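You operate a simulated robot arm through the tools that you are given. There is no shell and no other tool. Be economical: measure what you need, move in short steps, check, and stop when the job is done.

The job below is to be done with a simulated robot arm. You get a single attempt, and the scene is never put back.

## Task
Wind cord onto the winder up to the blue ring.
Fine: stand the cord cone on its feed post first, free the brake, crank till the coil meets the ring, then lock the brake again.
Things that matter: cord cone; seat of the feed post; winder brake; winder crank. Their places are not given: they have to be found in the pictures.

The check looks at the end state, three seconds after you hand in, the way a careful person would. Anything else that was tipped, shoved, dropped, spilled or broken makes it a failure.

## Robot
A 6-joint arm with a two-finger parallel gripper, fixed in place. Base frame: the origin is at the foot of the arm, x ahead of it, y to its left, z up. Lengths are in mm, angles in rad, forces in N, time in s.
With the tool pointing down near the work surface it reaches from about 200 to 840 mm from the base axis. Its first joint turns from -2.897 to 2.897 rad. Payload 3.91 kg.
The tool frame sits at the grasp point between the pads (the TCP): z along the fingers, y along the line on which they close. The tips reach 30 mm beyond it. Largest opening 110 mm; finger width 20, thickness 10; the body of the gripper, 48 by 112 mm, starts 55 mm behind the TCP.
Orientation is that of the tool frame in the base frame, as [roll, pitch, yaw] about the fixed x, y, z axes, in that order (R = Rz(yaw) Ry(pitch) Rx(roll)). With the fingers straight down and closing along the base's y, the tool's x points along the base's -x, its y along +y and its z along -z.

## Interface
- The arm moves only by the tool drive_tool. Its argument "rows" is a list of rows, each an object (a shift or turn left out is 0, a gripper value left out holds the last) with "rot": the turn, a rotation vector about the base's x, y, z in rad, a list of three; "translation": the shift along the base's x, y, z in mm, a list of three; "grip": the gripper command, from -1 (shut) to 1 (fully open), values between in proportion. In form: [{"rot": [wx, wy, wz], "translation": [x, y, z], "grip": grip}, ...]. A call has 1 to 12 rows; each row is the pose to reach, as a shift and turn from the pose commanded when the call began. Rows are played at 5 a second. More than 50 mm and 0.15 rad between two rows, or a gripper value outside its range, and nothing of the call is played. Where a pose cannot be reached the arm comes as near as it can. A force on the tool above 90 N (or 10 N above the force at the start of the call, whichever is more), or a blocked arm, ends the call early, and 0.2 s more pass. Each finger travels about 108 mm/s and halts on what it meets, pressing with about 40 N; the grip force reading is that of the motor and also rises with nothing between the fingers. The clock runs only during rows and for 0.2 s after the last one: add rows that repeat a pose to give the fingers time. It gives the time, the measured TCP pose, the force on the tool (base axes), the opening and the grip force at its end, in the units of the frame above (readings bear some noise).
- Cameras (640 x 400 px; columns grow to the right, rows downward): "scene" is fixed at [401, 650.3, 1521.9]; the picture's right is [-0.97, -0.23, 0.00], its down [-0.19, 0.82, -0.54] and it looks along [0.13, -0.53, -0.84] (base axes); focal length 349 px, centre (320, 200). "wrist" rides on the gripper at [-36, 0, -57] in the tool frame; the picture's right is [0.00, -1.00, 0.00], its down [0.97, 0.00, -0.24] and it looks along [0.24, 0.00, 0.97] (tool axes); focal length 218 px, centre (320, 200).
- camera(camera): a new picture of that camera. No time passes.
- move_column(by): slides the trunk up (or, below 0, down) by that many mm; the arm rides with it, the base frame stays. It gives what a move gives, with no picture.
- pixel_to_xyz(camera, pixels): for up to 12 pixels [column, row] of the newest picture of that camera ("zoom" is the newest enlarged one), the place [x, y, z] in the base frame of the surface seen there, good to about 2 mm. No time passes.
- close_up(camera, box): a new picture of the part [left, top, right, bottom] of that camera's present view, enlarged. No time passes.
- finish_job(): hands the job in; it is judged then, once.

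Keep the steps short. Do not move on a guess: measure, check each grasp and each placing, and mend mistakes. In all there are 80 turns and 34 pictures (those below and enlarged ones count). Leave the gripper open and the arm clear of the work at the hand-in unless told otherwise, and finish with a single line.

The tools are called as name(argument=value, ...) on one line, values as JSON. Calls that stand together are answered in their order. drive_tool: Moves the arm, as the interface text tells. Its arguments: {"type":"object","properties":{"rows":{"type":"array","items":{"type":"object","properties":{"rot":{"type":"array","items":{"type":"number"}},"translation":{"type":"array","items":{"type":"number"}},"grip":{"type":"number"}}}}},"required":["rows"]} The other tools are called the same way: move_column (by) slides the trunk up or down; camera (camera) takes a picture; pixel_to_xyz (camera, pixels) gives the place of the surface under pixels of a picture; close_up (camera, box) takes an enlarged picture of a part of a camera's view; finish_job () hands the job in.

At the start:

```text
time: 0.0
tcp_pos: [356.1, 253.8, 1050.3]
tool_rot: [-3.141, 0.0, 3.139]
wrist_force: [0.4, -0.6, 0.7]
finger_gap: 109.8
finger_force: 0.1
trunk travel left (down, up): [-475.0, 65.0]
```

scene: 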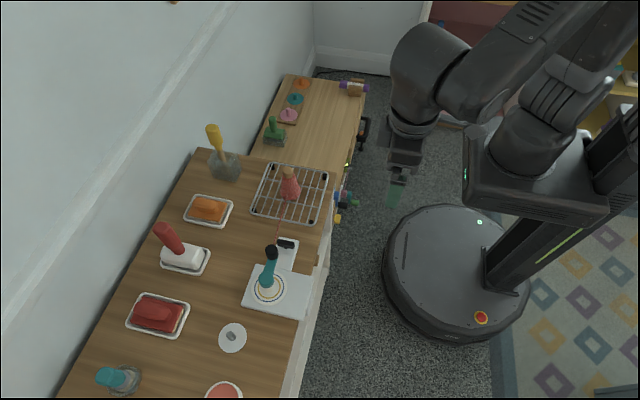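
wrist: 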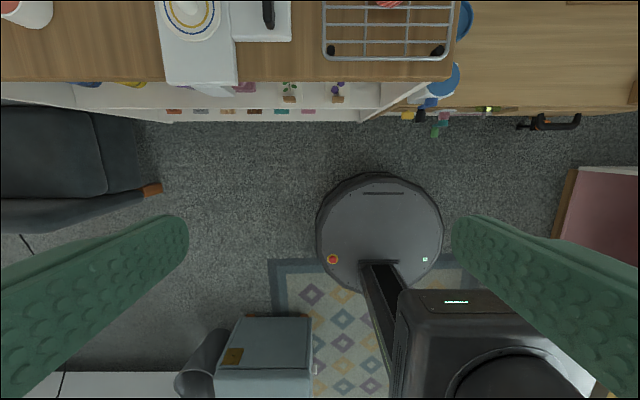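

I see a rack with a pink cone at about (290,185), a winder plate at about (275,290) and a small black lever at (287,245). I'll enlarge these areas before measuring.

close_up(camera="scene", box=[220, 220, 340, 345])

close_up(camera="scene", box=[230, 140, 350, 240])

```text
3.20 times, centred on (280, 282) of scene
```

zoom: 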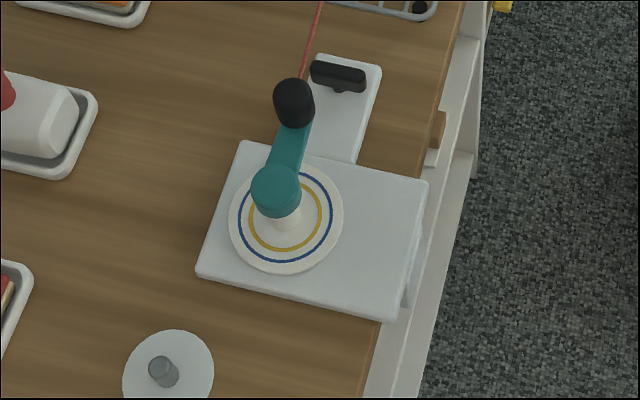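

```text
4.00 times, centred on (290, 190) of scene
```

zoom: 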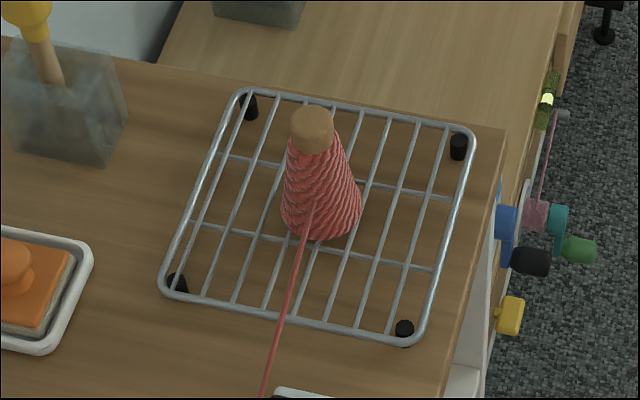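

The cone stands on a rack. The feed post is the white disc with the grey peg at about (232,337), and the black T is the brake lever. Next I'll measure these.

pixel_to_xyz(camera="zoom", pixels=[[312, 112], [312, 140], [318, 170], [322, 205], [320, 238], [285, 205], [357, 205], [245, 95], [465, 135], [410, 335], [170, 285], [150, 250]])

close_up(camera="scene", box=[190, 310, 270, 360])

```text
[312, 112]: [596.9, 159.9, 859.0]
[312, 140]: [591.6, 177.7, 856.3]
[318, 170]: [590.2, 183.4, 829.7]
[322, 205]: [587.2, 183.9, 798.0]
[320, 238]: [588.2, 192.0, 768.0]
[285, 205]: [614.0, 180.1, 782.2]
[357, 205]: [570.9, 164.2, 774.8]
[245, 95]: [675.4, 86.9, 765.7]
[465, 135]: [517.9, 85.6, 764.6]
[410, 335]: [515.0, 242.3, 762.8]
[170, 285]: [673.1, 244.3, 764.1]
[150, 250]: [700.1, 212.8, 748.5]
```

```text
8.00 times, centred on (230, 335) of scene
```

zoom: 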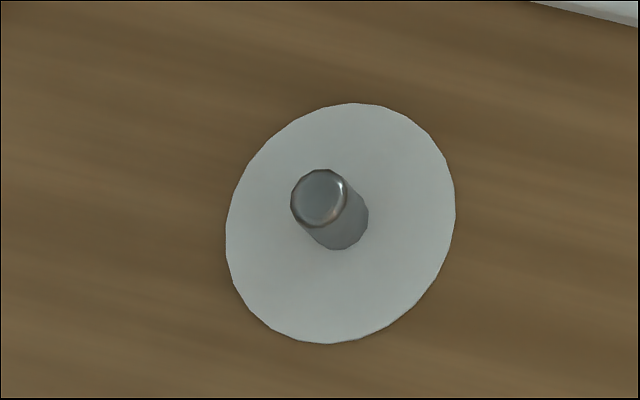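

pixel_to_xyz(camera="zoom", pixels=[[318, 195], [318, 175], [300, 200], [340, 195], [260, 130], [430, 300], [355, 106], [330, 340], [228, 235], [455, 200], [345, 240], [100, 200]])

close_up(camera="scene", box=[235, 225, 325, 325])

```text
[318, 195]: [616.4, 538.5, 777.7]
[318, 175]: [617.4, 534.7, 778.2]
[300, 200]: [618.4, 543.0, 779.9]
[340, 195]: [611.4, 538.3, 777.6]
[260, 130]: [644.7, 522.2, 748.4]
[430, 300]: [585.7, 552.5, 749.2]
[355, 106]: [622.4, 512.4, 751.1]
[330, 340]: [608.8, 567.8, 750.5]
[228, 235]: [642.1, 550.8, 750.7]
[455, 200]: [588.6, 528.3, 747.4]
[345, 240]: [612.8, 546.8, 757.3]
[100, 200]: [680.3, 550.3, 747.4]
```

```text
4.00 times, centred on (280, 275) of scene
```

zoom: 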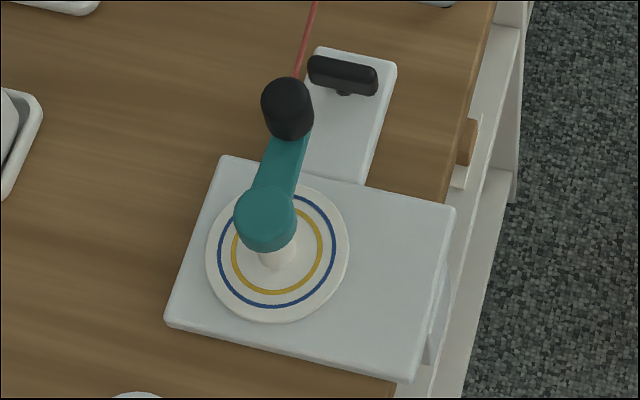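

pixel_to_xyz(camera="zoom", pixels=[[287, 92], [287, 125], [265, 205], [265, 235], [283, 155], [318, 70], [370, 82], [344, 75], [345, 130], [278, 258], [215, 250], [400, 250]])

pixel_to_xyz(camera="zoom", pixels=[[345, 94], [350, 245], [285, 318], [310, 190], [208, 255], [266, 100], [308, 100], [225, 160], [455, 210], [405, 378], [168, 322], [330, 50]])

```text
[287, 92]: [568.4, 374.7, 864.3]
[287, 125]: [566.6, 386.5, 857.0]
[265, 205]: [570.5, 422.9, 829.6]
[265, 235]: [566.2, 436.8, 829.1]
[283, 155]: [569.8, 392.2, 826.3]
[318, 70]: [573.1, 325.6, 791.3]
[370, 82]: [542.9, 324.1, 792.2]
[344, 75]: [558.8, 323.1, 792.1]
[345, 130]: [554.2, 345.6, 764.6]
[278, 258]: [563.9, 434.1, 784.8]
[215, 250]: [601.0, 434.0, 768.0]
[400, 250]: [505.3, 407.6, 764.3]
```

```text
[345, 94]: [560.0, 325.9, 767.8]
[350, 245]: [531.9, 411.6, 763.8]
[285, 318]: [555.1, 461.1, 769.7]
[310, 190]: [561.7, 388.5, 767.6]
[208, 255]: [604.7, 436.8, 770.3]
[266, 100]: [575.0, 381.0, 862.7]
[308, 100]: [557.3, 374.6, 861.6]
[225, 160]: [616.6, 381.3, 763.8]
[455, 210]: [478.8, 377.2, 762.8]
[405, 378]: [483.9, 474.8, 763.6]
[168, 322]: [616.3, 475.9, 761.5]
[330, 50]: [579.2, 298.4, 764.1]
```

Readings so far:
- **Post:** about (615,540), with its top at z 779.
- **Winder axis:** about (567,427).
- **Crank knob:** about (567,378), with its top at 864.
- **Brake bar:** about (558,324,792).
- **Cone:** about (592,170), with its top at 859.

I'll move high above the brake for a wrist view.

drive_tool(rows=[{"translation": [40, 5, -10]}, {"translation": [80, 10, -20]}, {"translation": [120, 15, -30]}, {"translation": [160, 20, -40]}, {"translation": [200, 20, -60]}, {"translation": [215, 20, -80]}])

camera(camera="wrist")

```text
time: 1.4
tcp_pos: [571.0, 276.2, 967.4]
tool_rot: [-3.141, 0.0, 3.141]
wrist_force: [0.5, -0.5, -0.8]
finger_gap: 110.1
finger_force: 0.1
trunk travel left (down, up): [-475.0, 65.0]
```

```text
27 pictures are left
```

wrist: 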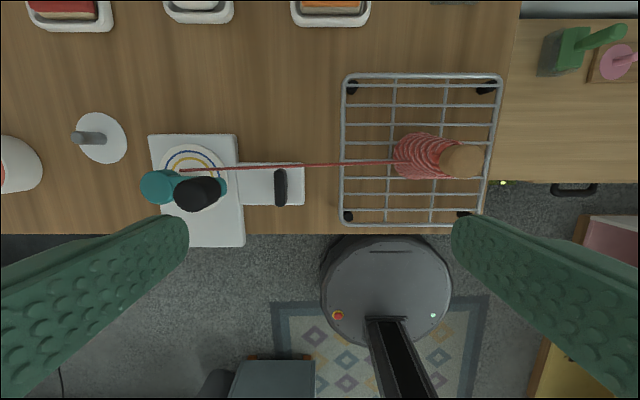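

close_up(camera="wrist", box=[130, 110, 330, 250])

pixel_to_xyz(camera="wrist", pixels=[[460, 160], [450, 160], [478, 160], [464, 146], [462, 176], [440, 160], [420, 160], [398, 158], [420, 136], [420, 178], [280, 172], [280, 204]])

```text
2.86 times, centred on (230, 180) of wrist
```

zoom: 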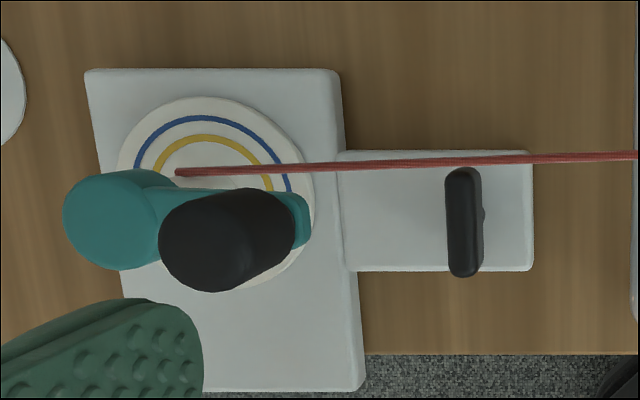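

```text
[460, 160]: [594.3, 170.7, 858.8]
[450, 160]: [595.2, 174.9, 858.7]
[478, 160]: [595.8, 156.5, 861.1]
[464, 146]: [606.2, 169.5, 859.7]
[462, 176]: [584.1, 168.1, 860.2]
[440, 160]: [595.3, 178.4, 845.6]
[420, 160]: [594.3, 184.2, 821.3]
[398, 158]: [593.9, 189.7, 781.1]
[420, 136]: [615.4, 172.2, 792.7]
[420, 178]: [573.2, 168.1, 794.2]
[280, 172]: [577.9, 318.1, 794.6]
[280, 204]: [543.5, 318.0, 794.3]
```

The cone's knob centre is near (595,168), top z 860, radius about 11. I'll move over it while staying high.

drive_tool(rows=[{"translation": [8, -36, 0]}, {"translation": [16, -72, 0]}, {"translation": [24, -108, 0]}, {"translation": [24, -108, -30]}, {"translation": [24, -108, -30]}])

camera(camera="wrist")

```text
time: 2.6
tcp_pos: [596.2, 168.4, 940.2]
tool_rot: [-3.141, 0.0, -3.141]
wrist_force: [0.3, 0.9, 0.8]
finger_gap: 109.9
finger_force: 0.1
trunk travel left (down, up): [-475.0, 65.0]
```

```text
25 pictures are left
```

wrist: 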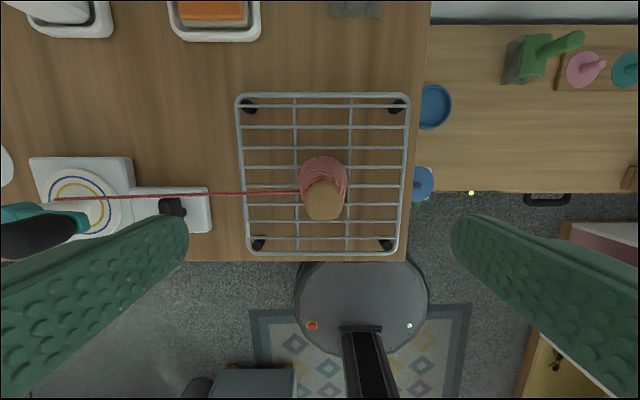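

pixel_to_xyz(camera="wrist", pixels=[[325, 200], [305, 200], [342, 200], [325, 184], [325, 216], [325, 219], [300, 180], [346, 180], [323, 160], [171, 206], [285, 193], [200, 195]])

close_up(camera="wrist", box=[120, 160, 240, 235])

```text
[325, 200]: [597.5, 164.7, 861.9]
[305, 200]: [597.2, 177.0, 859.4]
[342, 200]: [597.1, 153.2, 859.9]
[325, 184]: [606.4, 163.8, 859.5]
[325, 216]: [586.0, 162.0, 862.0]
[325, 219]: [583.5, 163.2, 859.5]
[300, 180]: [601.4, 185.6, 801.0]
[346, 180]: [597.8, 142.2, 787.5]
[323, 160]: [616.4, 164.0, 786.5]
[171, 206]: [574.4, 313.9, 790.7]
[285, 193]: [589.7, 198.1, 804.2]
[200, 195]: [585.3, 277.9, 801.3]
```

```text
5.33 times, centred on (180, 198) of wrist
```

zoom: 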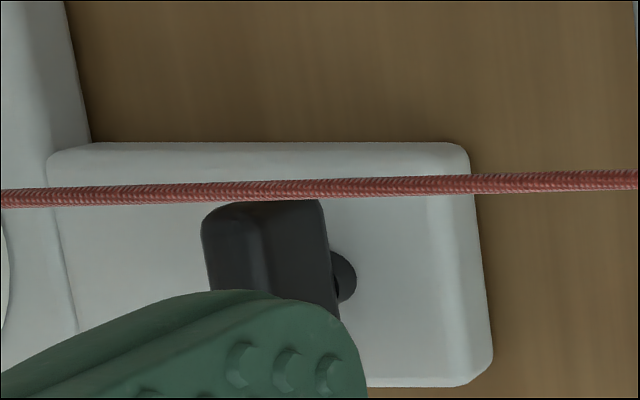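

The knob centre is about (595.5,165). I'll shift y by −3, lower so the tips sit at about z 847, and close on the knob.

drive_tool(rows=[{"translation": [0, -3, -22]}, {"translation": [0, -3, -44]}, {"translation": [0, -3, -65]}, {"translation": [0, -3, -65]}])

drive_tool(rows=[{"grip": 0.5}, {"grip": 0}, {"grip": -0.4}, {"grip": -0.8}, {"grip": -1}, {"grip": -1}])

camera(camera="wrist")

```text
time: 3.6
tcp_pos: [595.1, 163.7, 876.3]
tool_rot: [-3.14, 0.0, 3.141]
wrist_force: [0.0, 0.4, -0.5]
finger_gap: 110.1
finger_force: 0.1
trunk travel left (down, up): [-475.0, 65.0]
```

```text
time: 5.0
tcp_pos: [595.4, 164.7, 876.2]
tool_rot: [-3.141, 0.0, 3.141]
wrist_force: [-0.1, -0.3, 0.9]
finger_gap: 25.0
finger_force: 39.6
trunk travel left (down, up): [-475.0, 65.0]
```

```text
23 pictures are left
```

wrist: 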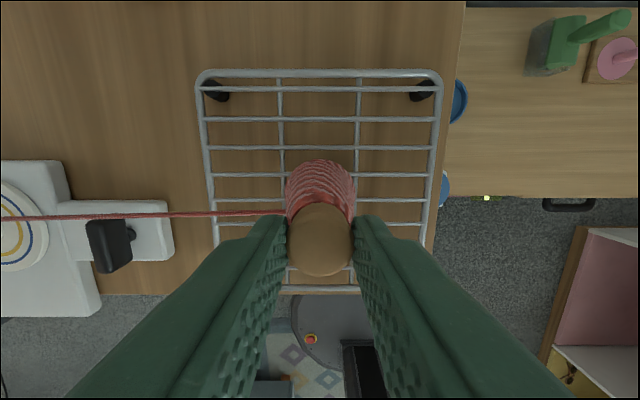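

I have the knob, with a gap of 25 mm and 40 N. I'll lift straight up by 120 mm.

drive_tool(rows=[{"translation": [0, 0, 10]}, {"translation": [0, 0, 30]}, {"translation": [0, 0, 60]}, {"translation": [0, 0, 90]}, {"translation": [0, 0, 120]}, {"translation": [0, 0, 120]}])

camera(camera="scene")

```text
time: 6.4
tcp_pos: [597.0, 162.9, 996.6]
tool_rot: [-3.141, 0.002, -3.14]
wrist_force: [0.2, -1.2, -1.3]
finger_gap: 24.9
finger_force: 40.5
trunk travel left (down, up): [-475.0, 65.0]
```

```text
22 pictures are left
```

scene: 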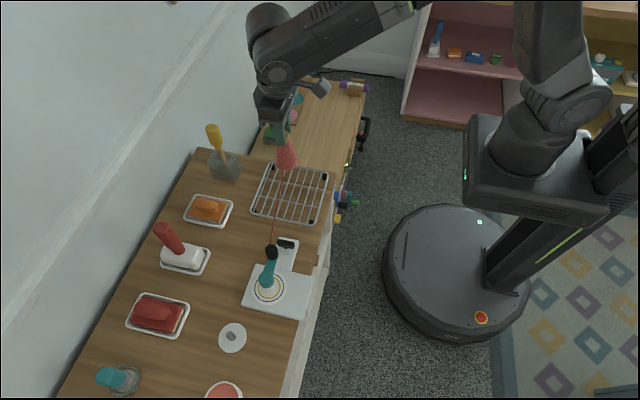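

The cone is held. I'll carry it high, along y, toward the post.

drive_tool(rows=[{"translation": [2, 25, 10]}, {"translation": [4, 55, 15]}, {"translation": [6, 90, 15]}, {"translation": [8, 125, 15]}, {"translation": [10, 160, 15]}, {"translation": [12, 195, 15]}, {"translation": [14, 230, 15]}, {"translation": [16, 265, 15]}, {"translation": [18, 300, 15]}, {"translation": [19, 335, 15]}, {"translation": [20, 362, 15]}, {"translation": [20, 375, 15]}])

camera(camera="scene")

camera(camera="wrist")

```text
time: 9.0
tcp_pos: [615.4, 539.5, 1008.6]
tool_rot: [-3.141, -0.002, -3.142]
wrist_force: [0.4, -0.6, -0.9]
finger_gap: 24.9
finger_force: 40.4
trunk travel left (down, up): [-475.0, 65.0]
```

```text
21 pictures are left
```

scene: 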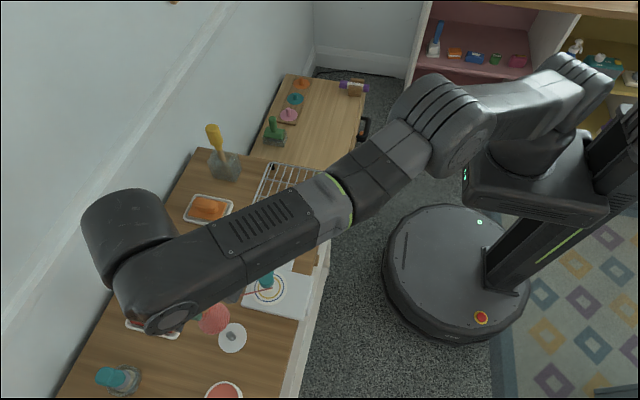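

```text
20 pictures are left
```

wrist: 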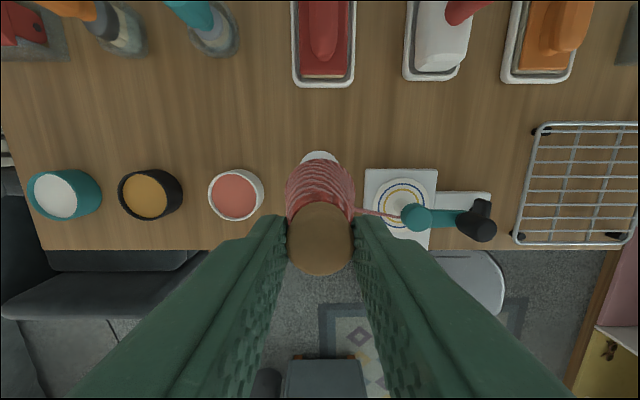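

The cone is above the post. I'll check where it sits in the fingers and re-measure the post.

pixel_to_xyz(camera="wrist", pixels=[[320, 204], [320, 274], [320, 240], [289, 240], [351, 240], [320, 155], [302, 158], [337, 158], [290, 190], [352, 190], [320, 168], [320, 150]])

close_up(camera="scene", box=[180, 290, 270, 360])

```text
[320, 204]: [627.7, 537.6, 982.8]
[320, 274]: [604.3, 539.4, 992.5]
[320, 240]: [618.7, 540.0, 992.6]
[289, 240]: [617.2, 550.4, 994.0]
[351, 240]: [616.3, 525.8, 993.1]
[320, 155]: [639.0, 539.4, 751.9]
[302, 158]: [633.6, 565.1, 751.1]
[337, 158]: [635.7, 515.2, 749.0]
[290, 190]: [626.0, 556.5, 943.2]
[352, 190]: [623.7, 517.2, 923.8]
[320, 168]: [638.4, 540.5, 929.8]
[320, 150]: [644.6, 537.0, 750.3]
```

```text
5.71 times, centred on (225, 325) of scene
```

zoom: 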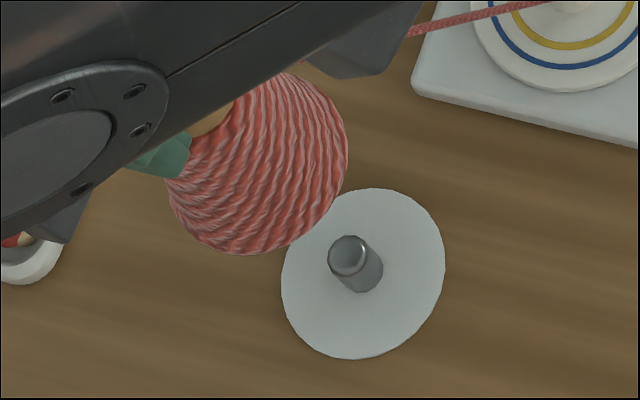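

pixel_to_xyz(camera="zoom", pixels=[[285, 275], [442, 265], [375, 191], [350, 356], [306, 330], [428, 215], [348, 255], [348, 245], [338, 252], [360, 252], [348, 265], [430, 310]])

```text
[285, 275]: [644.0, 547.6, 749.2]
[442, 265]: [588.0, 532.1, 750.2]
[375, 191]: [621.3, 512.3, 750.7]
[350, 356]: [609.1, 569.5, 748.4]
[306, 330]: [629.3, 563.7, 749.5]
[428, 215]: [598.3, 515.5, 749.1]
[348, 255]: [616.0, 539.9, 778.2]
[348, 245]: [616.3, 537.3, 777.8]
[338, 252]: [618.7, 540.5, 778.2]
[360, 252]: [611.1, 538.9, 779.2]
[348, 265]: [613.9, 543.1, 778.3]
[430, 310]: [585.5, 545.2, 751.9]
```

The post axis is about (615,540.2), and the cone and TCP are at (615.5,539.5), so they line up within 1 mm. I'll lower to just above the peg.

drive_tool(rows=[{"translation": [0, 0.5, -25]}, {"translation": [0, 0.5, -50]}, {"translation": [0, 0.5, -75]}, {"translation": [0, 0.5, -98]}, {"translation": [0, 0.5, -112]}, {"translation": [0, 0.5, -112]}])

close_up(camera="scene", box=[180, 290, 270, 360])

```text
time: 10.4
tcp_pos: [614.1, 539.4, 898.5]
tool_rot: [-3.141, 0.0, -3.141]
wrist_force: [-0.8, 0.8, -0.6]
finger_gap: 24.8
finger_force: 40.1
trunk travel left (down, up): [-475.0, 65.0]
```

```text
5.71 times, centred on (225, 325) of scene
```

zoom: 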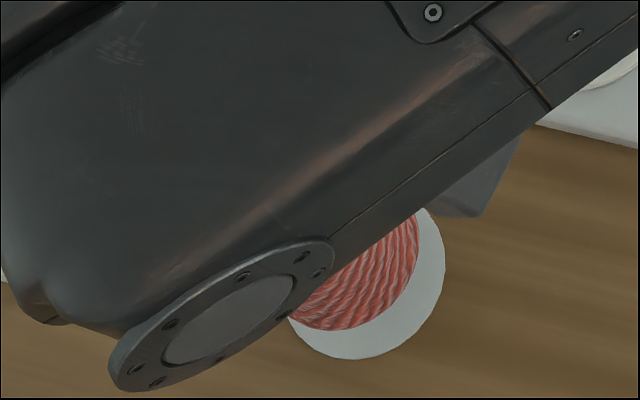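

It looks aligned. I'll lower 20 mm so the cone starts onto the peg, watching the force.

drive_tool(rows=[{"translation": [0, 0, -5]}, {"translation": [0, 0, -9]}, {"translation": [0, 0, -13]}, {"translation": [0, 0, -17]}, {"translation": [0, 0, -20]}])

```text
time: 11.6
tcp_pos: [613.8, 540.2, 877.3]
tool_rot: [3.141, 0.001, 3.141]
wrist_force: [-0.6, 0.0, -0.9]
finger_gap: 25.1
finger_force: 40.0
trunk travel left (down, up): [-475.0, 65.0]
```

No contact force yet. I'll keep lowering in small steps.

drive_tool(rows=[{"translation": [0, 0, -4]}, {"translation": [0, 0, -8]}, {"translation": [0, 0, -12]}, {"translation": [0, 0, -14]}])

```text
time: 12.6
tcp_pos: [615.3, 540.6, 863.8]
tool_rot: [-3.141, 0.0, -3.141]
wrist_force: [0.4, -0.5, -0.9]
finger_gap: 24.8
finger_force: 40.7
trunk travel left (down, up): [-475.0, 65.0]
```

drive_tool(rows=[{"translation": [0, 0, -1.5]}, {"translation": [0, 0, -3]}, {"translation": [0, 0, -3]}])

```text
time: 13.4
tcp_pos: [615.3, 538.7, 861.3]
tool_rot: [-3.14, 0.0, 3.141]
wrist_force: [0.4, -0.3, -0.7]
finger_gap: 24.7
finger_force: 40.0
trunk travel left (down, up): [-475.0, 65.0]
```

drive_tool(rows=[{"translation": [0, 0, -1]}, {"translation": [0, 0, -2]}, {"translation": [0, 0, -2]}])

```text
time: 14.2
tcp_pos: [615.9, 539.2, 859.8]
tool_rot: [3.14, 0.001, -3.141]
wrist_force: [-0.1, 0.3, -0.5]
finger_gap: 24.8
finger_force: 39.9
trunk travel left (down, up): [-475.0, 65.0]
```

drive_tool(rows=[{"translation": [0, 0, -1]}, {"translation": [0, 0, -1]}, {"translation": [0, 0, -2]}, {"translation": [0, 0, -2]}])

camera(camera="wrist")

```text
time: 15.2
tcp_pos: [614.7, 540.7, 859.2]
tool_rot: [3.139, 0.002, -3.141]
wrist_force: [-0.2, 0.0, 6.5]
finger_gap: 24.9
finger_force: 40.2
trunk travel left (down, up): [-475.0, 65.0]
```

```text
17 pictures are left
```

wrist: 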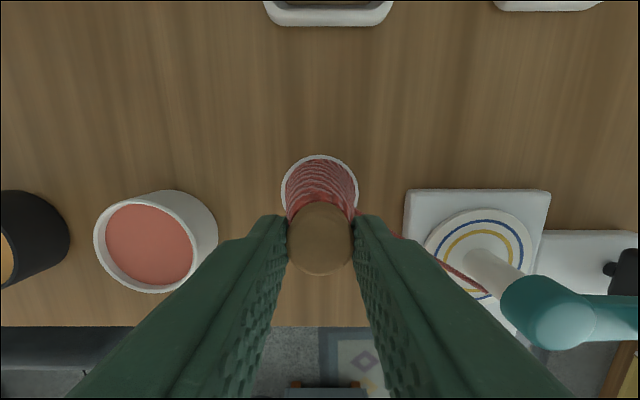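

The cone is down, pressing about 6.5 N at TCP z 859, which matches the base on the disc. I'll open partly and rise straight up.

drive_tool(rows=[{"grip": -0.4}, {"grip": 0}, {"grip": 0.1}, {"grip": 0.1}])

drive_tool(rows=[{"translation": [0, 0, 20]}, {"translation": [0, 0, 50]}, {"translation": [0, 0, 85]}, {"translation": [0, -20, 120]}, {"translation": [-20, -60, 130]}, {"translation": [-40, -100, 130]}, {"translation": [-50, -140, 130]}, {"translation": [-56, -180, 130]}, {"translation": [-60, -215, 120]}, {"translation": [-70, -240, 110]}])

camera(camera="wrist")

```text
time: 16.2
tcp_pos: [615.6, 539.8, 856.1]
tool_rot: [-3.141, 0.0, 3.141]
wrist_force: [0.6, 0.7, 0.3]
finger_gap: 60.5
finger_force: 0.1
trunk travel left (down, up): [-475.0, 65.0]
```

```text
time: 18.4
tcp_pos: [545.8, 298.9, 967.5]
tool_rot: [3.141, 0.0, -3.14]
wrist_force: [-0.6, 0.5, 0.0]
finger_gap: 60.6
finger_force: 0.1
trunk travel left (down, up): [-475.0, 65.0]
```

```text
16 pictures are left
```

wrist: 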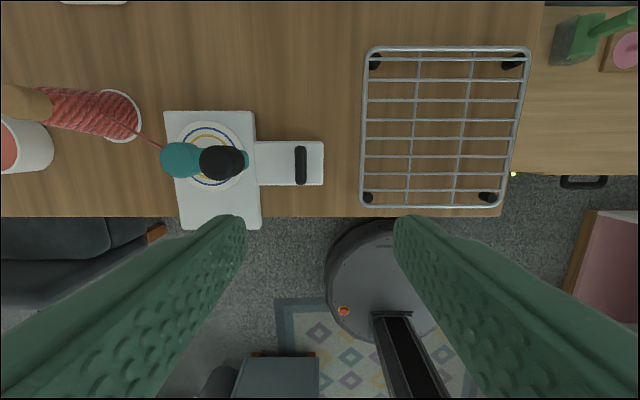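

The cone stands on its post. Next I'll measure the brake bar precisely.

close_up(camera="wrist", box=[240, 130, 340, 195])

pixel_to_xyz(camera="zoom", pixels=[[388, 100], [388, 335], [388, 200], [372, 220], [408, 220], [200, 200], [500, 200], [440, 215], [388, 280], [388, 150], [420, 215], [520, 360]])

```text
6.15 times, centred on (290, 162) of wrist
```

zoom: 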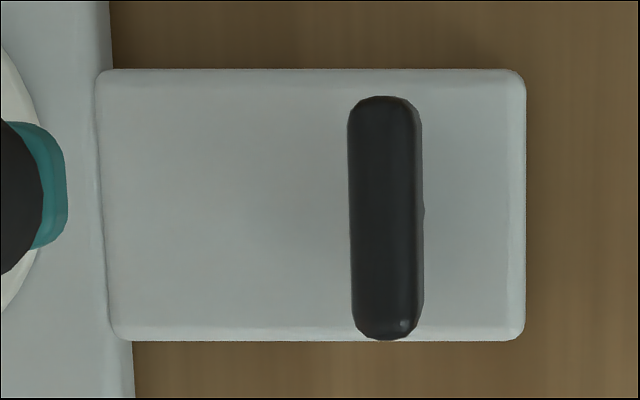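

```text
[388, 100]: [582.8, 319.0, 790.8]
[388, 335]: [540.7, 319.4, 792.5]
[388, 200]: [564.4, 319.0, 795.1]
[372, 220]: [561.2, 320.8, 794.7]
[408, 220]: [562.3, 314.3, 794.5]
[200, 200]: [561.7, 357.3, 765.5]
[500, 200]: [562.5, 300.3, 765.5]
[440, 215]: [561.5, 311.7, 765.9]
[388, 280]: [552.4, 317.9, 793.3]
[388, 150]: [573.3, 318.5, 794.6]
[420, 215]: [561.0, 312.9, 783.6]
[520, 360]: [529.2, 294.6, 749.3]
```

The brake bar is centred at about (562,319). It is 42 mm along x and 12 mm wide, spans z 782–794, and sits on a round stem. I'll come above it with the fingers narrowed, keeping the gripper body above the crank knob (z 864).

drive_tool(rows=[{"translation": [8, 10, -30], "grip": -0.3}, {"translation": [16, 20, -70], "grip": -0.3}, {"translation": [16, 20, -110], "grip": -0.3}, {"translation": [16, 20, -130], "grip": -0.3}, {"translation": [16, 20, -130], "grip": -0.3}])

camera(camera="wrist")

```text
time: 19.6
tcp_pos: [563.0, 319.5, 837.4]
tool_rot: [3.14, -0.001, 3.142]
wrist_force: [0.6, 0.0, 0.1]
finger_gap: 38.5
finger_force: 0.1
trunk travel left (down, up): [-475.0, 65.0]
```

```text
14 pictures are left
```

wrist: 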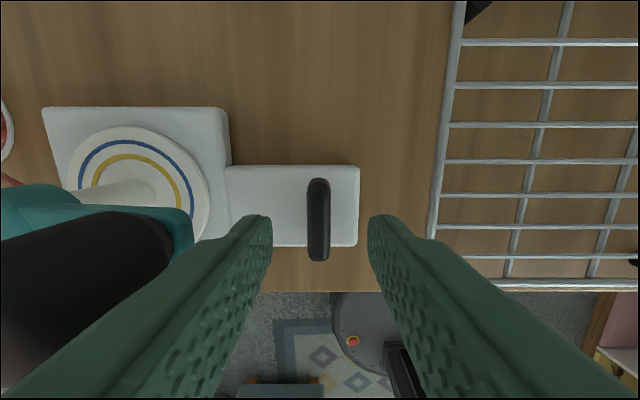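

The bar is centred between the fingers. I'll lower 22 mm and close.

drive_tool(rows=[{"translation": [0, 0, -8]}, {"translation": [0, 0, -16]}, {"translation": [0, 0, -22]}, {"translation": [0, 0, -22]}, {"translation": [0, 0, -22], "grip": -0.7}, {"translation": [0, 0, -22], "grip": -1}, {"translation": [0, 0, -22], "grip": -1}])

```text
time: 21.2
tcp_pos: [560.6, 320.3, 814.0]
tool_rot: [-3.141, -0.001, -3.14]
wrist_force: [-0.1, 6.2, -2.3]
finger_gap: 12.0
finger_force: 45.0
trunk travel left (down, up): [-475.0, 65.0]
```

The bar is gripped at 12 mm. I'll test a small turn about z: if the bar is a rotary lever the gap stays at 12, otherwise it widens.

drive_tool(rows=[{"rot": [0, 0, 0.06]}, {"rot": [0, 0, 0.12]}, {"rot": [0, 0, 0.18]}, {"rot": [0, 0, 0.18]}])

```text
time: 22.2
tcp_pos: [561.6, 320.5, 814.6]
tool_rot: [-3.141, -0.001, -2.959]
wrist_force: [6.7, 7.8, 2.1]
finger_gap: 12.2
finger_force: 44.4
trunk travel left (down, up): [-475.0, 65.0]
```

The gap stayed at 12, so the bar turns with the tool. I'll carry on to about 0.5 rad and look.

drive_tool(rows=[{"rot": [0, 0, 0.1]}, {"rot": [0, 0, 0.2]}, {"rot": [0, 0, 0.32]}, {"rot": [0, 0, 0.32]}])

camera(camera="wrist")

```text
time: 23.2
tcp_pos: [561.0, 320.6, 815.2]
tool_rot: [3.141, 0.0, -2.641]
wrist_force: [3.7, 6.6, 0.9]
finger_gap: 11.8
finger_force: 44.6
trunk travel left (down, up): [-475.0, 65.0]
```

```text
13 pictures are left
```

wrist: 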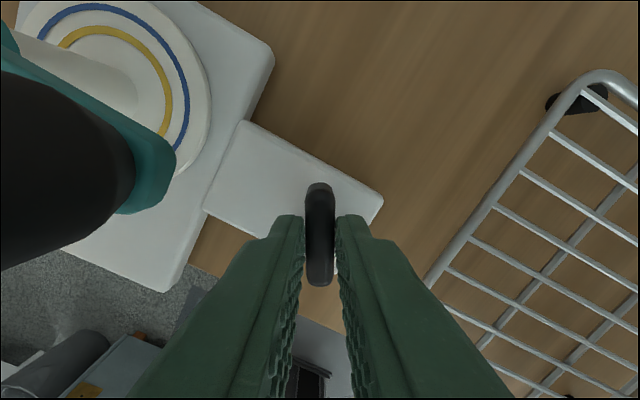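

The bar turned while the plate stayed put, so it is a rotary brake. I'll continue toward 90°, watching the force and gap.

drive_tool(rows=[{"rot": [0, 0, 0.12]}, {"rot": [0, 0, 0.24]}, {"rot": [0, 0, 0.36]}, {"rot": [0, 0, 0.48]}, {"rot": [0, 0, 0.6]}, {"rot": [0, 0, 0.72]}, {"rot": [0, 0, 0.72]}])

```text
time: 24.8
tcp_pos: [561.3, 319.6, 814.8]
tool_rot: [3.142, 0.002, -1.919]
wrist_force: [2.8, 8.3, 7.3]
finger_gap: 11.7
finger_force: 44.9
trunk travel left (down, up): [-475.0, 65.0]
```

drive_tool(rows=[{"rot": [0, 0, 0.1]}, {"rot": [0, 0, 0.2]}, {"rot": [0, 0, 0.3]}, {"rot": [0, 0, 0.35]}, {"rot": [0, 0, 0.35]}])

```text
time: 26.0
tcp_pos: [561.4, 320.7, 814.4]
tool_rot: [3.141, 0.001, -1.571]
wrist_force: [4.1, 10.5, 8.7]
finger_gap: 12.1
finger_force: 45.5
trunk travel left (down, up): [-475.0, 65.0]
```

That is 90° with the gap still at 12. I'll test for an end stop with a little more.

drive_tool(rows=[{"rot": [0, 0, 0.07]}, {"rot": [0, 0, 0.14]}, {"rot": [0, 0, 0.14]}])

camera(camera="wrist")

```text
time: 26.8
tcp_pos: [561.1, 319.2, 814.4]
tool_rot: [-3.14, 0.0, -1.433]
wrist_force: [5.3, 4.0, 9.7]
finger_gap: 14.5
finger_force: 44.9
trunk travel left (down, up): [-475.0, 65.0]
```

```text
12 pictures are left
```

wrist: 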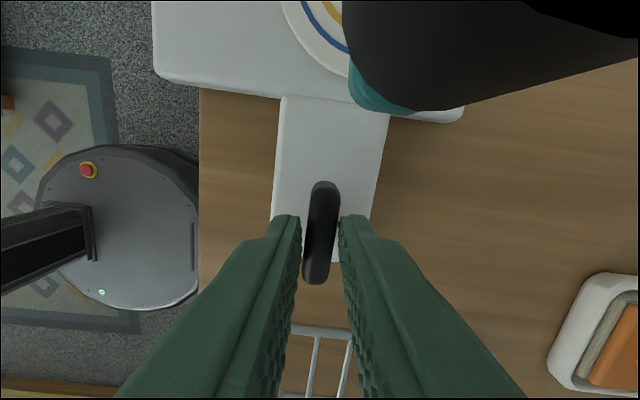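

The end stop is at 90°, since the gap widened only past it. The brake is now free, with the bar along its plate. I'll turn back 0.14, open and rise.

drive_tool(rows=[{"rot": [0, 0, -0.07]}, {"rot": [0, 0, -0.14]}, {"rot": [0, 0, -0.14], "grip": -0.6}, {"rot": [0, 0, -0.14], "grip": -0.3}, {"rot": [0, 0, -0.14], "grip": -0.3}, {"rot": [0, 0, -0.14], "translation": [0, 0, 40], "grip": -0.3}, {"rot": [0, 0, -0.14], "translation": [0, 0, 80], "grip": -0.3}, {"rot": [0, 0, -0.14], "translation": [0, -30, 110], "grip": -0.2}, {"rot": [0, 0, -0.14], "translation": [0, -30, 110], "grip": -0.2}])

camera(camera="wrist")

```text
time: 28.8
tcp_pos: [561.8, 289.3, 924.6]
tool_rot: [3.141, 0.0, -1.574]
wrist_force: [-0.7, -0.3, 0.3]
finger_gap: 43.9
finger_force: 0.0
trunk travel left (down, up): [-475.0, 65.0]
```

```text
11 pictures are left
```

wrist: 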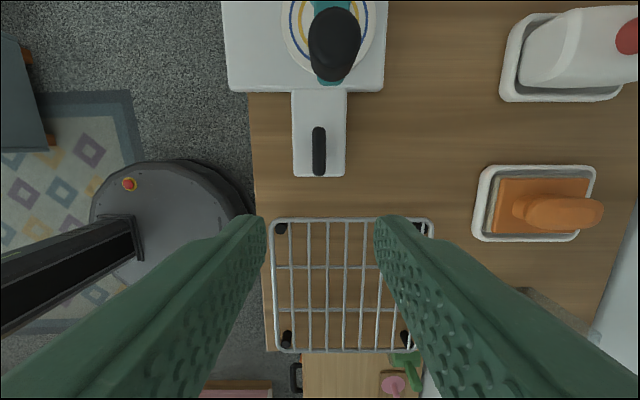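

The brake is along its plate. Next I'll measure the crank knob.

pixel_to_xyz(camera="wrist", pixels=[[334, 28], [310, 28], [358, 28], [334, 12], [334, 48], [334, 75], [322, 30], [348, 30], [334, 6], [294, 20], [378, 20], [318, 150]])

close_up(camera="scene", box=[235, 235, 325, 325])

```text
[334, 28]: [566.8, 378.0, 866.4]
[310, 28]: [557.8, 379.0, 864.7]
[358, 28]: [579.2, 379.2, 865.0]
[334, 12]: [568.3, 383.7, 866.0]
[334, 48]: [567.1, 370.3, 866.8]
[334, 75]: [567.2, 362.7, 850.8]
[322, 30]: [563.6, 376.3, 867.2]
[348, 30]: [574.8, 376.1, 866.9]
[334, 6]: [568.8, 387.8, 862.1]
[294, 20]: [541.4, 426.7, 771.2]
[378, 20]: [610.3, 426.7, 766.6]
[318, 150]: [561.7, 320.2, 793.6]
```

```text
4.44 times, centred on (280, 280) of scene
```

zoom: 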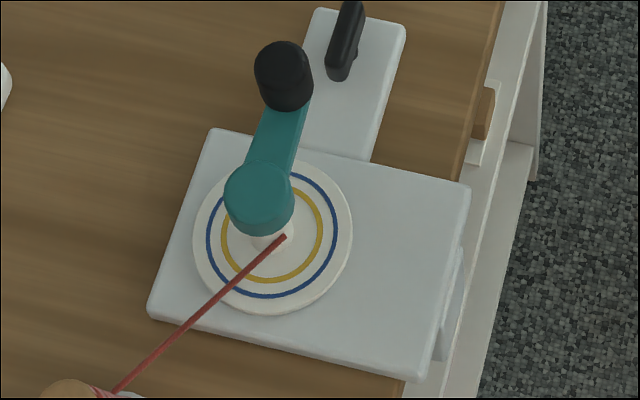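

pixel_to_xyz(camera="zoom", pixels=[[258, 195], [228, 190], [291, 190], [258, 165], [258, 226], [195, 235], [351, 230], [290, 312], [255, 60], [275, 130], [285, 110], [272, 240]])

```text
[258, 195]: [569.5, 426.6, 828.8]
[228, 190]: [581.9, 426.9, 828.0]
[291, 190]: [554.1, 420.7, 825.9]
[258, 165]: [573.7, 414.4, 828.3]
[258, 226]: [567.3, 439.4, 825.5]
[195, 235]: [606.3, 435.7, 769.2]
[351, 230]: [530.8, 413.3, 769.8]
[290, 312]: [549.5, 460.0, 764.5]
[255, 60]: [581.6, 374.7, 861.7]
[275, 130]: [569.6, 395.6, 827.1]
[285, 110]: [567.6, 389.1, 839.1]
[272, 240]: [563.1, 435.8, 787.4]
```

The axis is about (568,426) and the knob centre about (568,376), so the radius is 50. The cord enters on the −x side of the hub, so counter-clockwise should wind it. I'll move over the knob, lower and grip.

drive_tool(rows=[{"translation": [2, 30, 0]}, {"translation": [4, 60, 0]}, {"translation": [6, 86.5, -4]}, {"translation": [6, 86.5, -30]}, {"translation": [6, 86.5, -56]}, {"translation": [6, 86.5, -56]}, {"translation": [6, 86.5, -56], "grip": -0.7}, {"translation": [6, 86.5, -56], "grip": -1}, {"translation": [6, 86.5, -56], "grip": -1}])

```text
time: 30.8
tcp_pos: [569.6, 376.8, 868.0]
tool_rot: [-3.141, 0.002, -1.572]
wrist_force: [15.3, 0.2, 1.9]
finger_gap: 25.6
finger_force: 44.9
trunk travel left (down, up): [-475.0, 65.0]
```

Gripped at 25.6 mm. I'll try a first 45° counter-clockwise and read the force.

drive_tool(rows=[{"translation": [6.5, 0.4, 0]}, {"translation": [12.9, 1.7, 0]}, {"translation": [19.1, 3.8, 0]}, {"translation": [25, 6.7, 0]}, {"translation": [30.4, 10.3, 0]}, {"translation": [35.4, 14.6, 0]}])

```text
time: 32.2
tcp_pos: [604.0, 389.5, 866.5]
tool_rot: [3.138, 0.0, -1.573]
wrist_force: [3.0, -3.5, -10.3]
finger_gap: 25.1
finger_force: 45.4
trunk travel left (down, up): [-475.0, 65.0]
```

The crank moves freely. I'll continue counter-clockwise to 180°.

drive_tool(rows=[{"translation": [7.9, 10.4, 0]}, {"translation": [12.9, 22.4, 0]}, {"translation": [14.6, 35.4, 0]}, {"translation": [12.9, 48.3, 0]}, {"translation": [7.9, 60.4, 0]}, {"translation": [0, 70.7, 0]}, {"translation": [-10.4, 78.7, 0]}, {"translation": [-22.4, 83.7, 0]}, {"translation": [-35.4, 85.4, 0]}])

camera(camera="wrist")

```text
time: 34.2
tcp_pos: [565.6, 477.1, 867.0]
tool_rot: [3.14, -0.002, -1.57]
wrist_force: [-1.1, 8.3, -1.3]
finger_gap: 25.2
finger_force: 45.0
trunk travel left (down, up): [-475.0, 65.0]
```

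```text
9 pictures are left
```

wrist: 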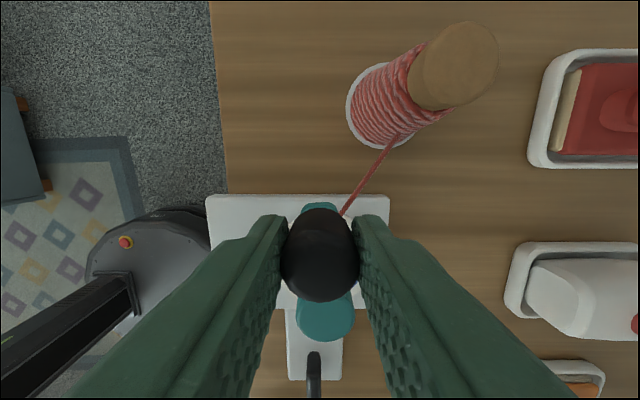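

The crank followed to 180°. I'll complete the first turn.

drive_tool(rows=[{"translation": [-12.9, -1.7, 0]}, {"translation": [-25, -6.7, 0]}, {"translation": [-35.4, -14.6, 0]}, {"translation": [-43.3, -25, 0]}, {"translation": [-48.3, -37.1, 0]}, {"translation": [-50, -50, 0]}, {"translation": [-48.3, -62.9, 0]}, {"translation": [-43.3, -75, 0]}, {"translation": [-35.4, -85.4, 0]}, {"translation": [-25, -93.3, 0]}, {"translation": [-12.9, -98.3, 0]}, {"translation": [0, -100, 0]}])

close_up(camera="scene", box=[215, 245, 325, 325])

```text
time: 36.8
tcp_pos: [567.3, 376.2, 868.1]
tool_rot: [-3.141, 0.001, -1.571]
wrist_force: [1.0, 1.0, 0.1]
finger_gap: 25.7
finger_force: 45.2
trunk travel left (down, up): [-475.0, 65.0]
```

```text
5.00 times, centred on (270, 285) of scene
```

zoom: 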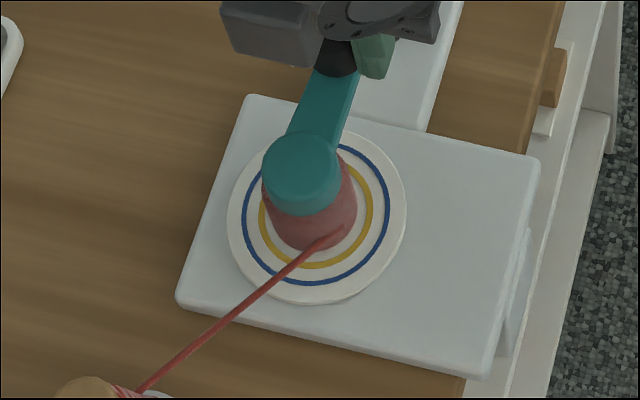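

One turn made a clear coil. I'll measure its radius against the rings.

pixel_to_xyz(camera="zoom", pixels=[[300, 248], [300, 240], [355, 205], [350, 225], [264, 205], [275, 232], [310, 266], [310, 284], [375, 205], [389, 205], [245, 235], [290, 249]])

```text
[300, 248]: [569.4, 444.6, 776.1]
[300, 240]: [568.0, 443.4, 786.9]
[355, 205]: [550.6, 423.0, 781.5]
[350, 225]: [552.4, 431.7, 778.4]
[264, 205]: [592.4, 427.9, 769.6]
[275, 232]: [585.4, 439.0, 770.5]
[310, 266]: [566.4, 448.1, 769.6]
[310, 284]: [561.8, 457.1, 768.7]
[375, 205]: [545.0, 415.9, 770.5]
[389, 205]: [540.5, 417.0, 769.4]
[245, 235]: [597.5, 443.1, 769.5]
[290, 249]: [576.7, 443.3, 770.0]
```

The coil radius is about 18 after one turn (hub about 10), and the blue ring is at about 31–32, so roughly 1.6–1.7 turns remain. I'll do the next full turn.

drive_tool(rows=[{"translation": [12.9, 1.7, 0]}, {"translation": [25, 6.7, 0]}, {"translation": [35.4, 14.6, 0]}, {"translation": [43.3, 25, 0]}, {"translation": [48.3, 37.1, 0]}, {"translation": [50, 50, 0]}, {"translation": [48.3, 62.9, 0]}, {"translation": [43.3, 75, 0]}, {"translation": [35.4, 85.4, 0]}, {"translation": [25, 93.3, 0]}, {"translation": [12.9, 98.3, 0]}, {"translation": [0, 100, 0]}])

drive_tool(rows=[{"translation": [-12.9, -1.7, 0]}, {"translation": [-25, -6.7, 0]}, {"translation": [-35.4, -14.6, 0]}, {"translation": [-43.3, -25, 0]}, {"translation": [-48.3, -37.1, 0]}, {"translation": [-50, -50, 0]}, {"translation": [-48.3, -62.9, 0]}, {"translation": [-43.3, -75, 0]}, {"translation": [-35.4, -85.4, 0]}, {"translation": [-25, -93.3, 0]}, {"translation": [-12.9, -98.3, 0]}, {"translation": [0, -100, 0]}])

close_up(camera="scene", box=[235, 255, 305, 315])

```text
time: 39.4
tcp_pos: [566.2, 475.8, 866.7]
tool_rot: [3.14, -0.002, -1.571]
wrist_force: [-1.1, 8.6, 0.7]
finger_gap: 25.4
finger_force: 45.1
trunk travel left (down, up): [-475.0, 65.0]
```

```text
time: 42.0
tcp_pos: [567.1, 375.8, 868.0]
tool_rot: [3.138, -0.002, -1.57]
wrist_force: [-0.4, 3.7, -11.8]
finger_gap: 25.2
finger_force: 44.8
trunk travel left (down, up): [-475.0, 65.0]
```

```text
6.67 times, centred on (270, 285) of scene
```

zoom: 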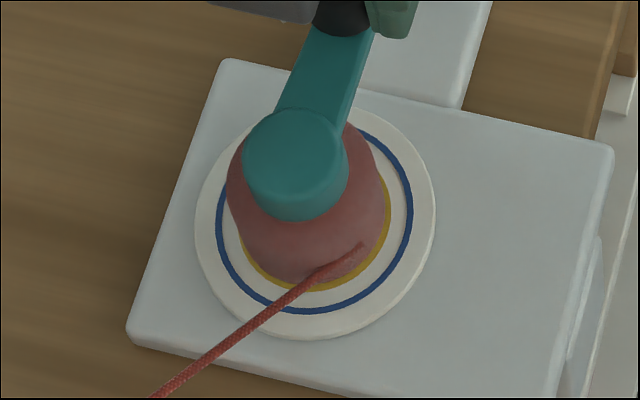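

pixel_to_xyz(camera="zoom", pixels=[[300, 278], [290, 276], [376, 240], [383, 215], [270, 268], [330, 286], [300, 312], [411, 220], [218, 240], [436, 220], [196, 230], [320, 338]])

```text
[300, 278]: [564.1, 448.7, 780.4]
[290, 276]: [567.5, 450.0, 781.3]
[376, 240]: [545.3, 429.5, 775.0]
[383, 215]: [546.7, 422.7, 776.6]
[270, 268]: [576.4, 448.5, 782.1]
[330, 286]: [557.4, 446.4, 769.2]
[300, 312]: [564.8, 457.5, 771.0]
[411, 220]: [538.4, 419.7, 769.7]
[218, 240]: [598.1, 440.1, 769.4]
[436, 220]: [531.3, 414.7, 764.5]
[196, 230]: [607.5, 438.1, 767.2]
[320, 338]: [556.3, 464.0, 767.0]
```

The coil radius is now about 23 and the blue ring about 31.5. Growth follows area (r² ≈ 100 + 215·turns), so about 2 more turns are needed. I'll do one turn and re-measure.

drive_tool(rows=[{"translation": [12.9, 1.7, 0]}, {"translation": [25, 6.7, 0]}, {"translation": [35.4, 14.6, 0]}, {"translation": [43.3, 25, 0]}, {"translation": [48.3, 37.1, 0]}, {"translation": [50, 50, 0]}, {"translation": [48.3, 62.9, 0]}, {"translation": [43.3, 75, 0]}, {"translation": [35.4, 85.4, 0]}, {"translation": [25, 93.3, 0]}, {"translation": [12.9, 98.3, 0]}, {"translation": [0, 100, 0]}])

drive_tool(rows=[{"translation": [-12.9, -1.7, 0]}, {"translation": [-25, -6.7, 0]}, {"translation": [-35.4, -14.6, 0]}, {"translation": [-43.3, -25, 0]}, {"translation": [-48.3, -37.1, 0]}, {"translation": [-50, -50, 0]}, {"translation": [-48.3, -62.9, 0]}, {"translation": [-43.3, -75, 0]}, {"translation": [-35.4, -85.4, 0]}, {"translation": [-25, -93.3, 0]}, {"translation": [-12.9, -98.3, 0]}, {"translation": [0, -100, 0]}])

close_up(camera="scene", box=[235, 255, 305, 315])

```text
time: 44.6
tcp_pos: [568.6, 475.9, 868.2]
tool_rot: [3.14, -0.001, -1.572]
wrist_force: [-0.3, -4.8, -3.8]
finger_gap: 25.3
finger_force: 44.8
trunk travel left (down, up): [-475.0, 65.0]
```

```text
time: 47.2
tcp_pos: [567.5, 376.6, 867.7]
tool_rot: [3.14, -0.004, -1.572]
wrist_force: [1.1, 5.0, 0.2]
finger_gap: 25.4
finger_force: 44.8
trunk travel left (down, up): [-475.0, 65.0]
```

```text
6.67 times, centred on (270, 285) of scene
```

zoom: 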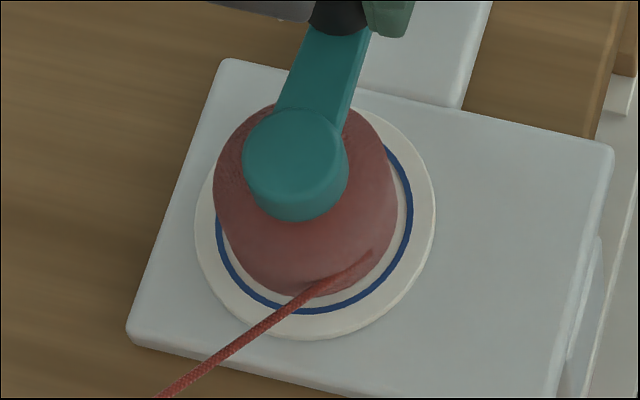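

pixel_to_xyz(camera="zoom", pixels=[[280, 288], [270, 285], [250, 275], [395, 225], [388, 245], [375, 265], [340, 290], [280, 308], [409, 225], [240, 287], [380, 278], [300, 290]])

```text
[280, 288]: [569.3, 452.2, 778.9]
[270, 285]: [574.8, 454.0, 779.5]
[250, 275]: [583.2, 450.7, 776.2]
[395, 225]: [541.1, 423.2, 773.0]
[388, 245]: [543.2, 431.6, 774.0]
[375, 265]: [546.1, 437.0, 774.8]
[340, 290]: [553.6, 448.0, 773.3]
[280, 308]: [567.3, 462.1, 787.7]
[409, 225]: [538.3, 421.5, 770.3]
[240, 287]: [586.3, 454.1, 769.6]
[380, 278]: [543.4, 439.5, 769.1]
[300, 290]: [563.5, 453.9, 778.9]
```

The coil radius is about 27, as the model predicts. One more turn should bring it to about 31, right at the blue ring.

drive_tool(rows=[{"translation": [12.9, 1.7, 0]}, {"translation": [25, 6.7, 0]}, {"translation": [35.4, 14.6, 0]}, {"translation": [43.3, 25, 0]}, {"translation": [48.3, 37.1, 0]}, {"translation": [50, 50, 0]}, {"translation": [48.3, 62.9, 0]}, {"translation": [43.3, 75, 0]}, {"translation": [35.4, 85.4, 0]}, {"translation": [25, 93.3, 0]}, {"translation": [12.9, 98.3, 0]}, {"translation": [0, 100, 0]}])

drive_tool(rows=[{"translation": [-12.9, -1.7, 0]}, {"translation": [-25, -6.7, 0]}, {"translation": [-35.4, -14.6, 0]}, {"translation": [-43.3, -25, 0]}, {"translation": [-48.3, -37.1, 0]}, {"translation": [-50, -50, 0]}, {"translation": [-48.3, -62.9, 0]}, {"translation": [-43.3, -75, 0]}, {"translation": [-35.4, -85.4, 0]}, {"translation": [-25, -93.3, 0]}, {"translation": [-12.9, -98.3, 0]}, {"translation": [0, -100, 0]}])

close_up(camera="scene", box=[235, 255, 305, 315])

```text
time: 49.8
tcp_pos: [565.8, 475.6, 869.5]
tool_rot: [3.139, -0.002, -1.572]
wrist_force: [-1.6, 6.7, -3.6]
finger_gap: 25.2
finger_force: 44.8
trunk travel left (down, up): [-475.0, 65.0]
```

```text
time: 52.4
tcp_pos: [568.6, 376.4, 867.6]
tool_rot: [3.14, -0.002, -1.572]
wrist_force: [-0.7, -3.9, -8.2]
finger_gap: 25.4
finger_force: 44.8
trunk travel left (down, up): [-475.0, 65.0]
```

```text
6.67 times, centred on (270, 285) of scene
```

zoom: 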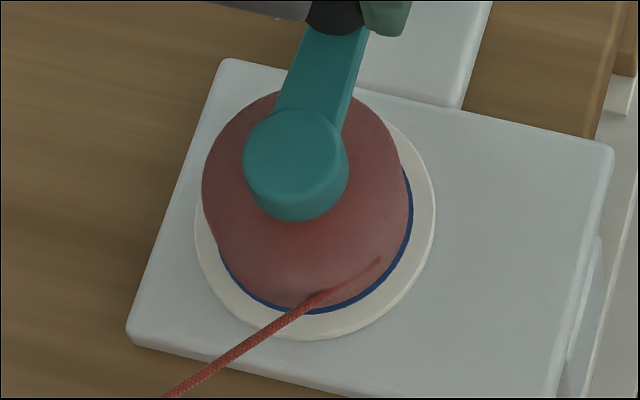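

The coil's edge now lies on the blue ring, with its inner part covered and a thin blue rim left. I'll release the knob, rise and go back over the brake.

drive_tool(rows=[{"grip": -0.4}, {"grip": -0.2}, {"grip": -0.2}, {"translation": [0, 0, 25]}, {"translation": [0, 0, 56]}, {"translation": [-2, -28, 56]}, {"translation": [-5, -57, 56]}, {"translation": [-5, -57, 56]}])

camera(camera="wrist")

pixel_to_xyz(camera="wrist", pixels=[[320, 190], [310, 210], [320, 60], [320, 40]])

```text
time: 54.2
tcp_pos: [561.5, 320.0, 923.9]
tool_rot: [3.141, 0.0, -1.57]
wrist_force: [0.2, 0.1, 0.9]
finger_gap: 44.0
finger_force: 0.0
trunk travel left (down, up): [-475.0, 65.0]
```

```text
4 pictures are left
```

wrist: 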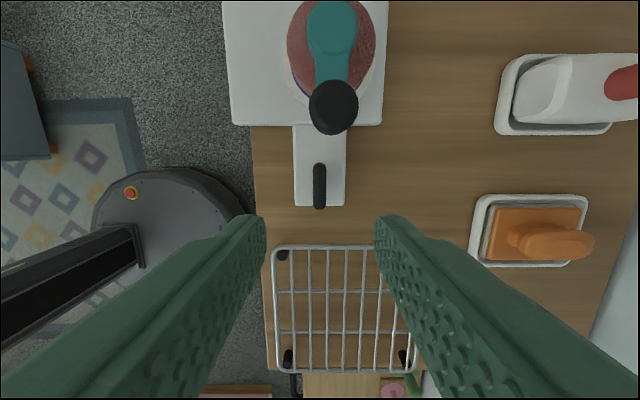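

```text
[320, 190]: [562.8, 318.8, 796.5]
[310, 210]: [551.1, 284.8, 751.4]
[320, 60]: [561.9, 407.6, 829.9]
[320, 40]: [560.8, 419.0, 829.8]
```

The bar is directly below, along y. I'll lower to z 815 and close on it.

drive_tool(rows=[{"translation": [0, 0, -35]}, {"translation": [0, 0, -70]}, {"translation": [0, 0, -95]}, {"translation": [0, 0, -108.5]}, {"translation": [0, 0, -108.5]}, {"translation": [0, 0, -108.5], "grip": -0.7}, {"translation": [0, 0, -108.5], "grip": -1}, {"translation": [0, 0, -108.5], "grip": -1}])

```text
time: 56.0
tcp_pos: [561.2, 318.1, 815.4]
tool_rot: [3.14, -0.001, -1.572]
wrist_force: [-5.9, 0.0, -1.5]
finger_gap: 11.9
finger_force: 45.6
trunk travel left (down, up): [-475.0, 65.0]
```

Gripped at 12 mm. I'll turn back −90° to lock it.

drive_tool(rows=[{"rot": [0, 0, -0.14]}, {"rot": [0, 0, -0.28]}, {"rot": [0, 0, -0.42]}, {"rot": [0, 0, -0.56]}, {"rot": [0, 0, -0.7]}, {"rot": [0, 0, -0.84]}, {"rot": [0, 0, -0.98]}, {"rot": [0, 0, -1.12]}, {"rot": [0, 0, -1.26]}, {"rot": [0, 0, -1.4]}, {"rot": [0, 0, -1.54]}, {"rot": [0, 0, -1.571]}])

drive_tool(rows=[{"rot": [0, 0, -0.03]}, {"rot": [0, 0, -0.06]}, {"rot": [0, 0, -0.06]}])

```text
time: 58.6
tcp_pos: [559.8, 320.5, 814.9]
tool_rot: [-3.14, 0.0, 3.141]
wrist_force: [-29.9, 4.6, -21.6]
finger_gap: 11.9
finger_force: 45.1
trunk travel left (down, up): [-475.0, 65.0]
```

```text
time: 59.4
tcp_pos: [560.2, 320.0, 815.9]
tool_rot: [-3.14, 0.001, 3.08]
wrist_force: [-29.1, 10.2, -19.3]
finger_gap: 12.7
finger_force: 45.0
trunk travel left (down, up): [-475.0, 65.0]
```

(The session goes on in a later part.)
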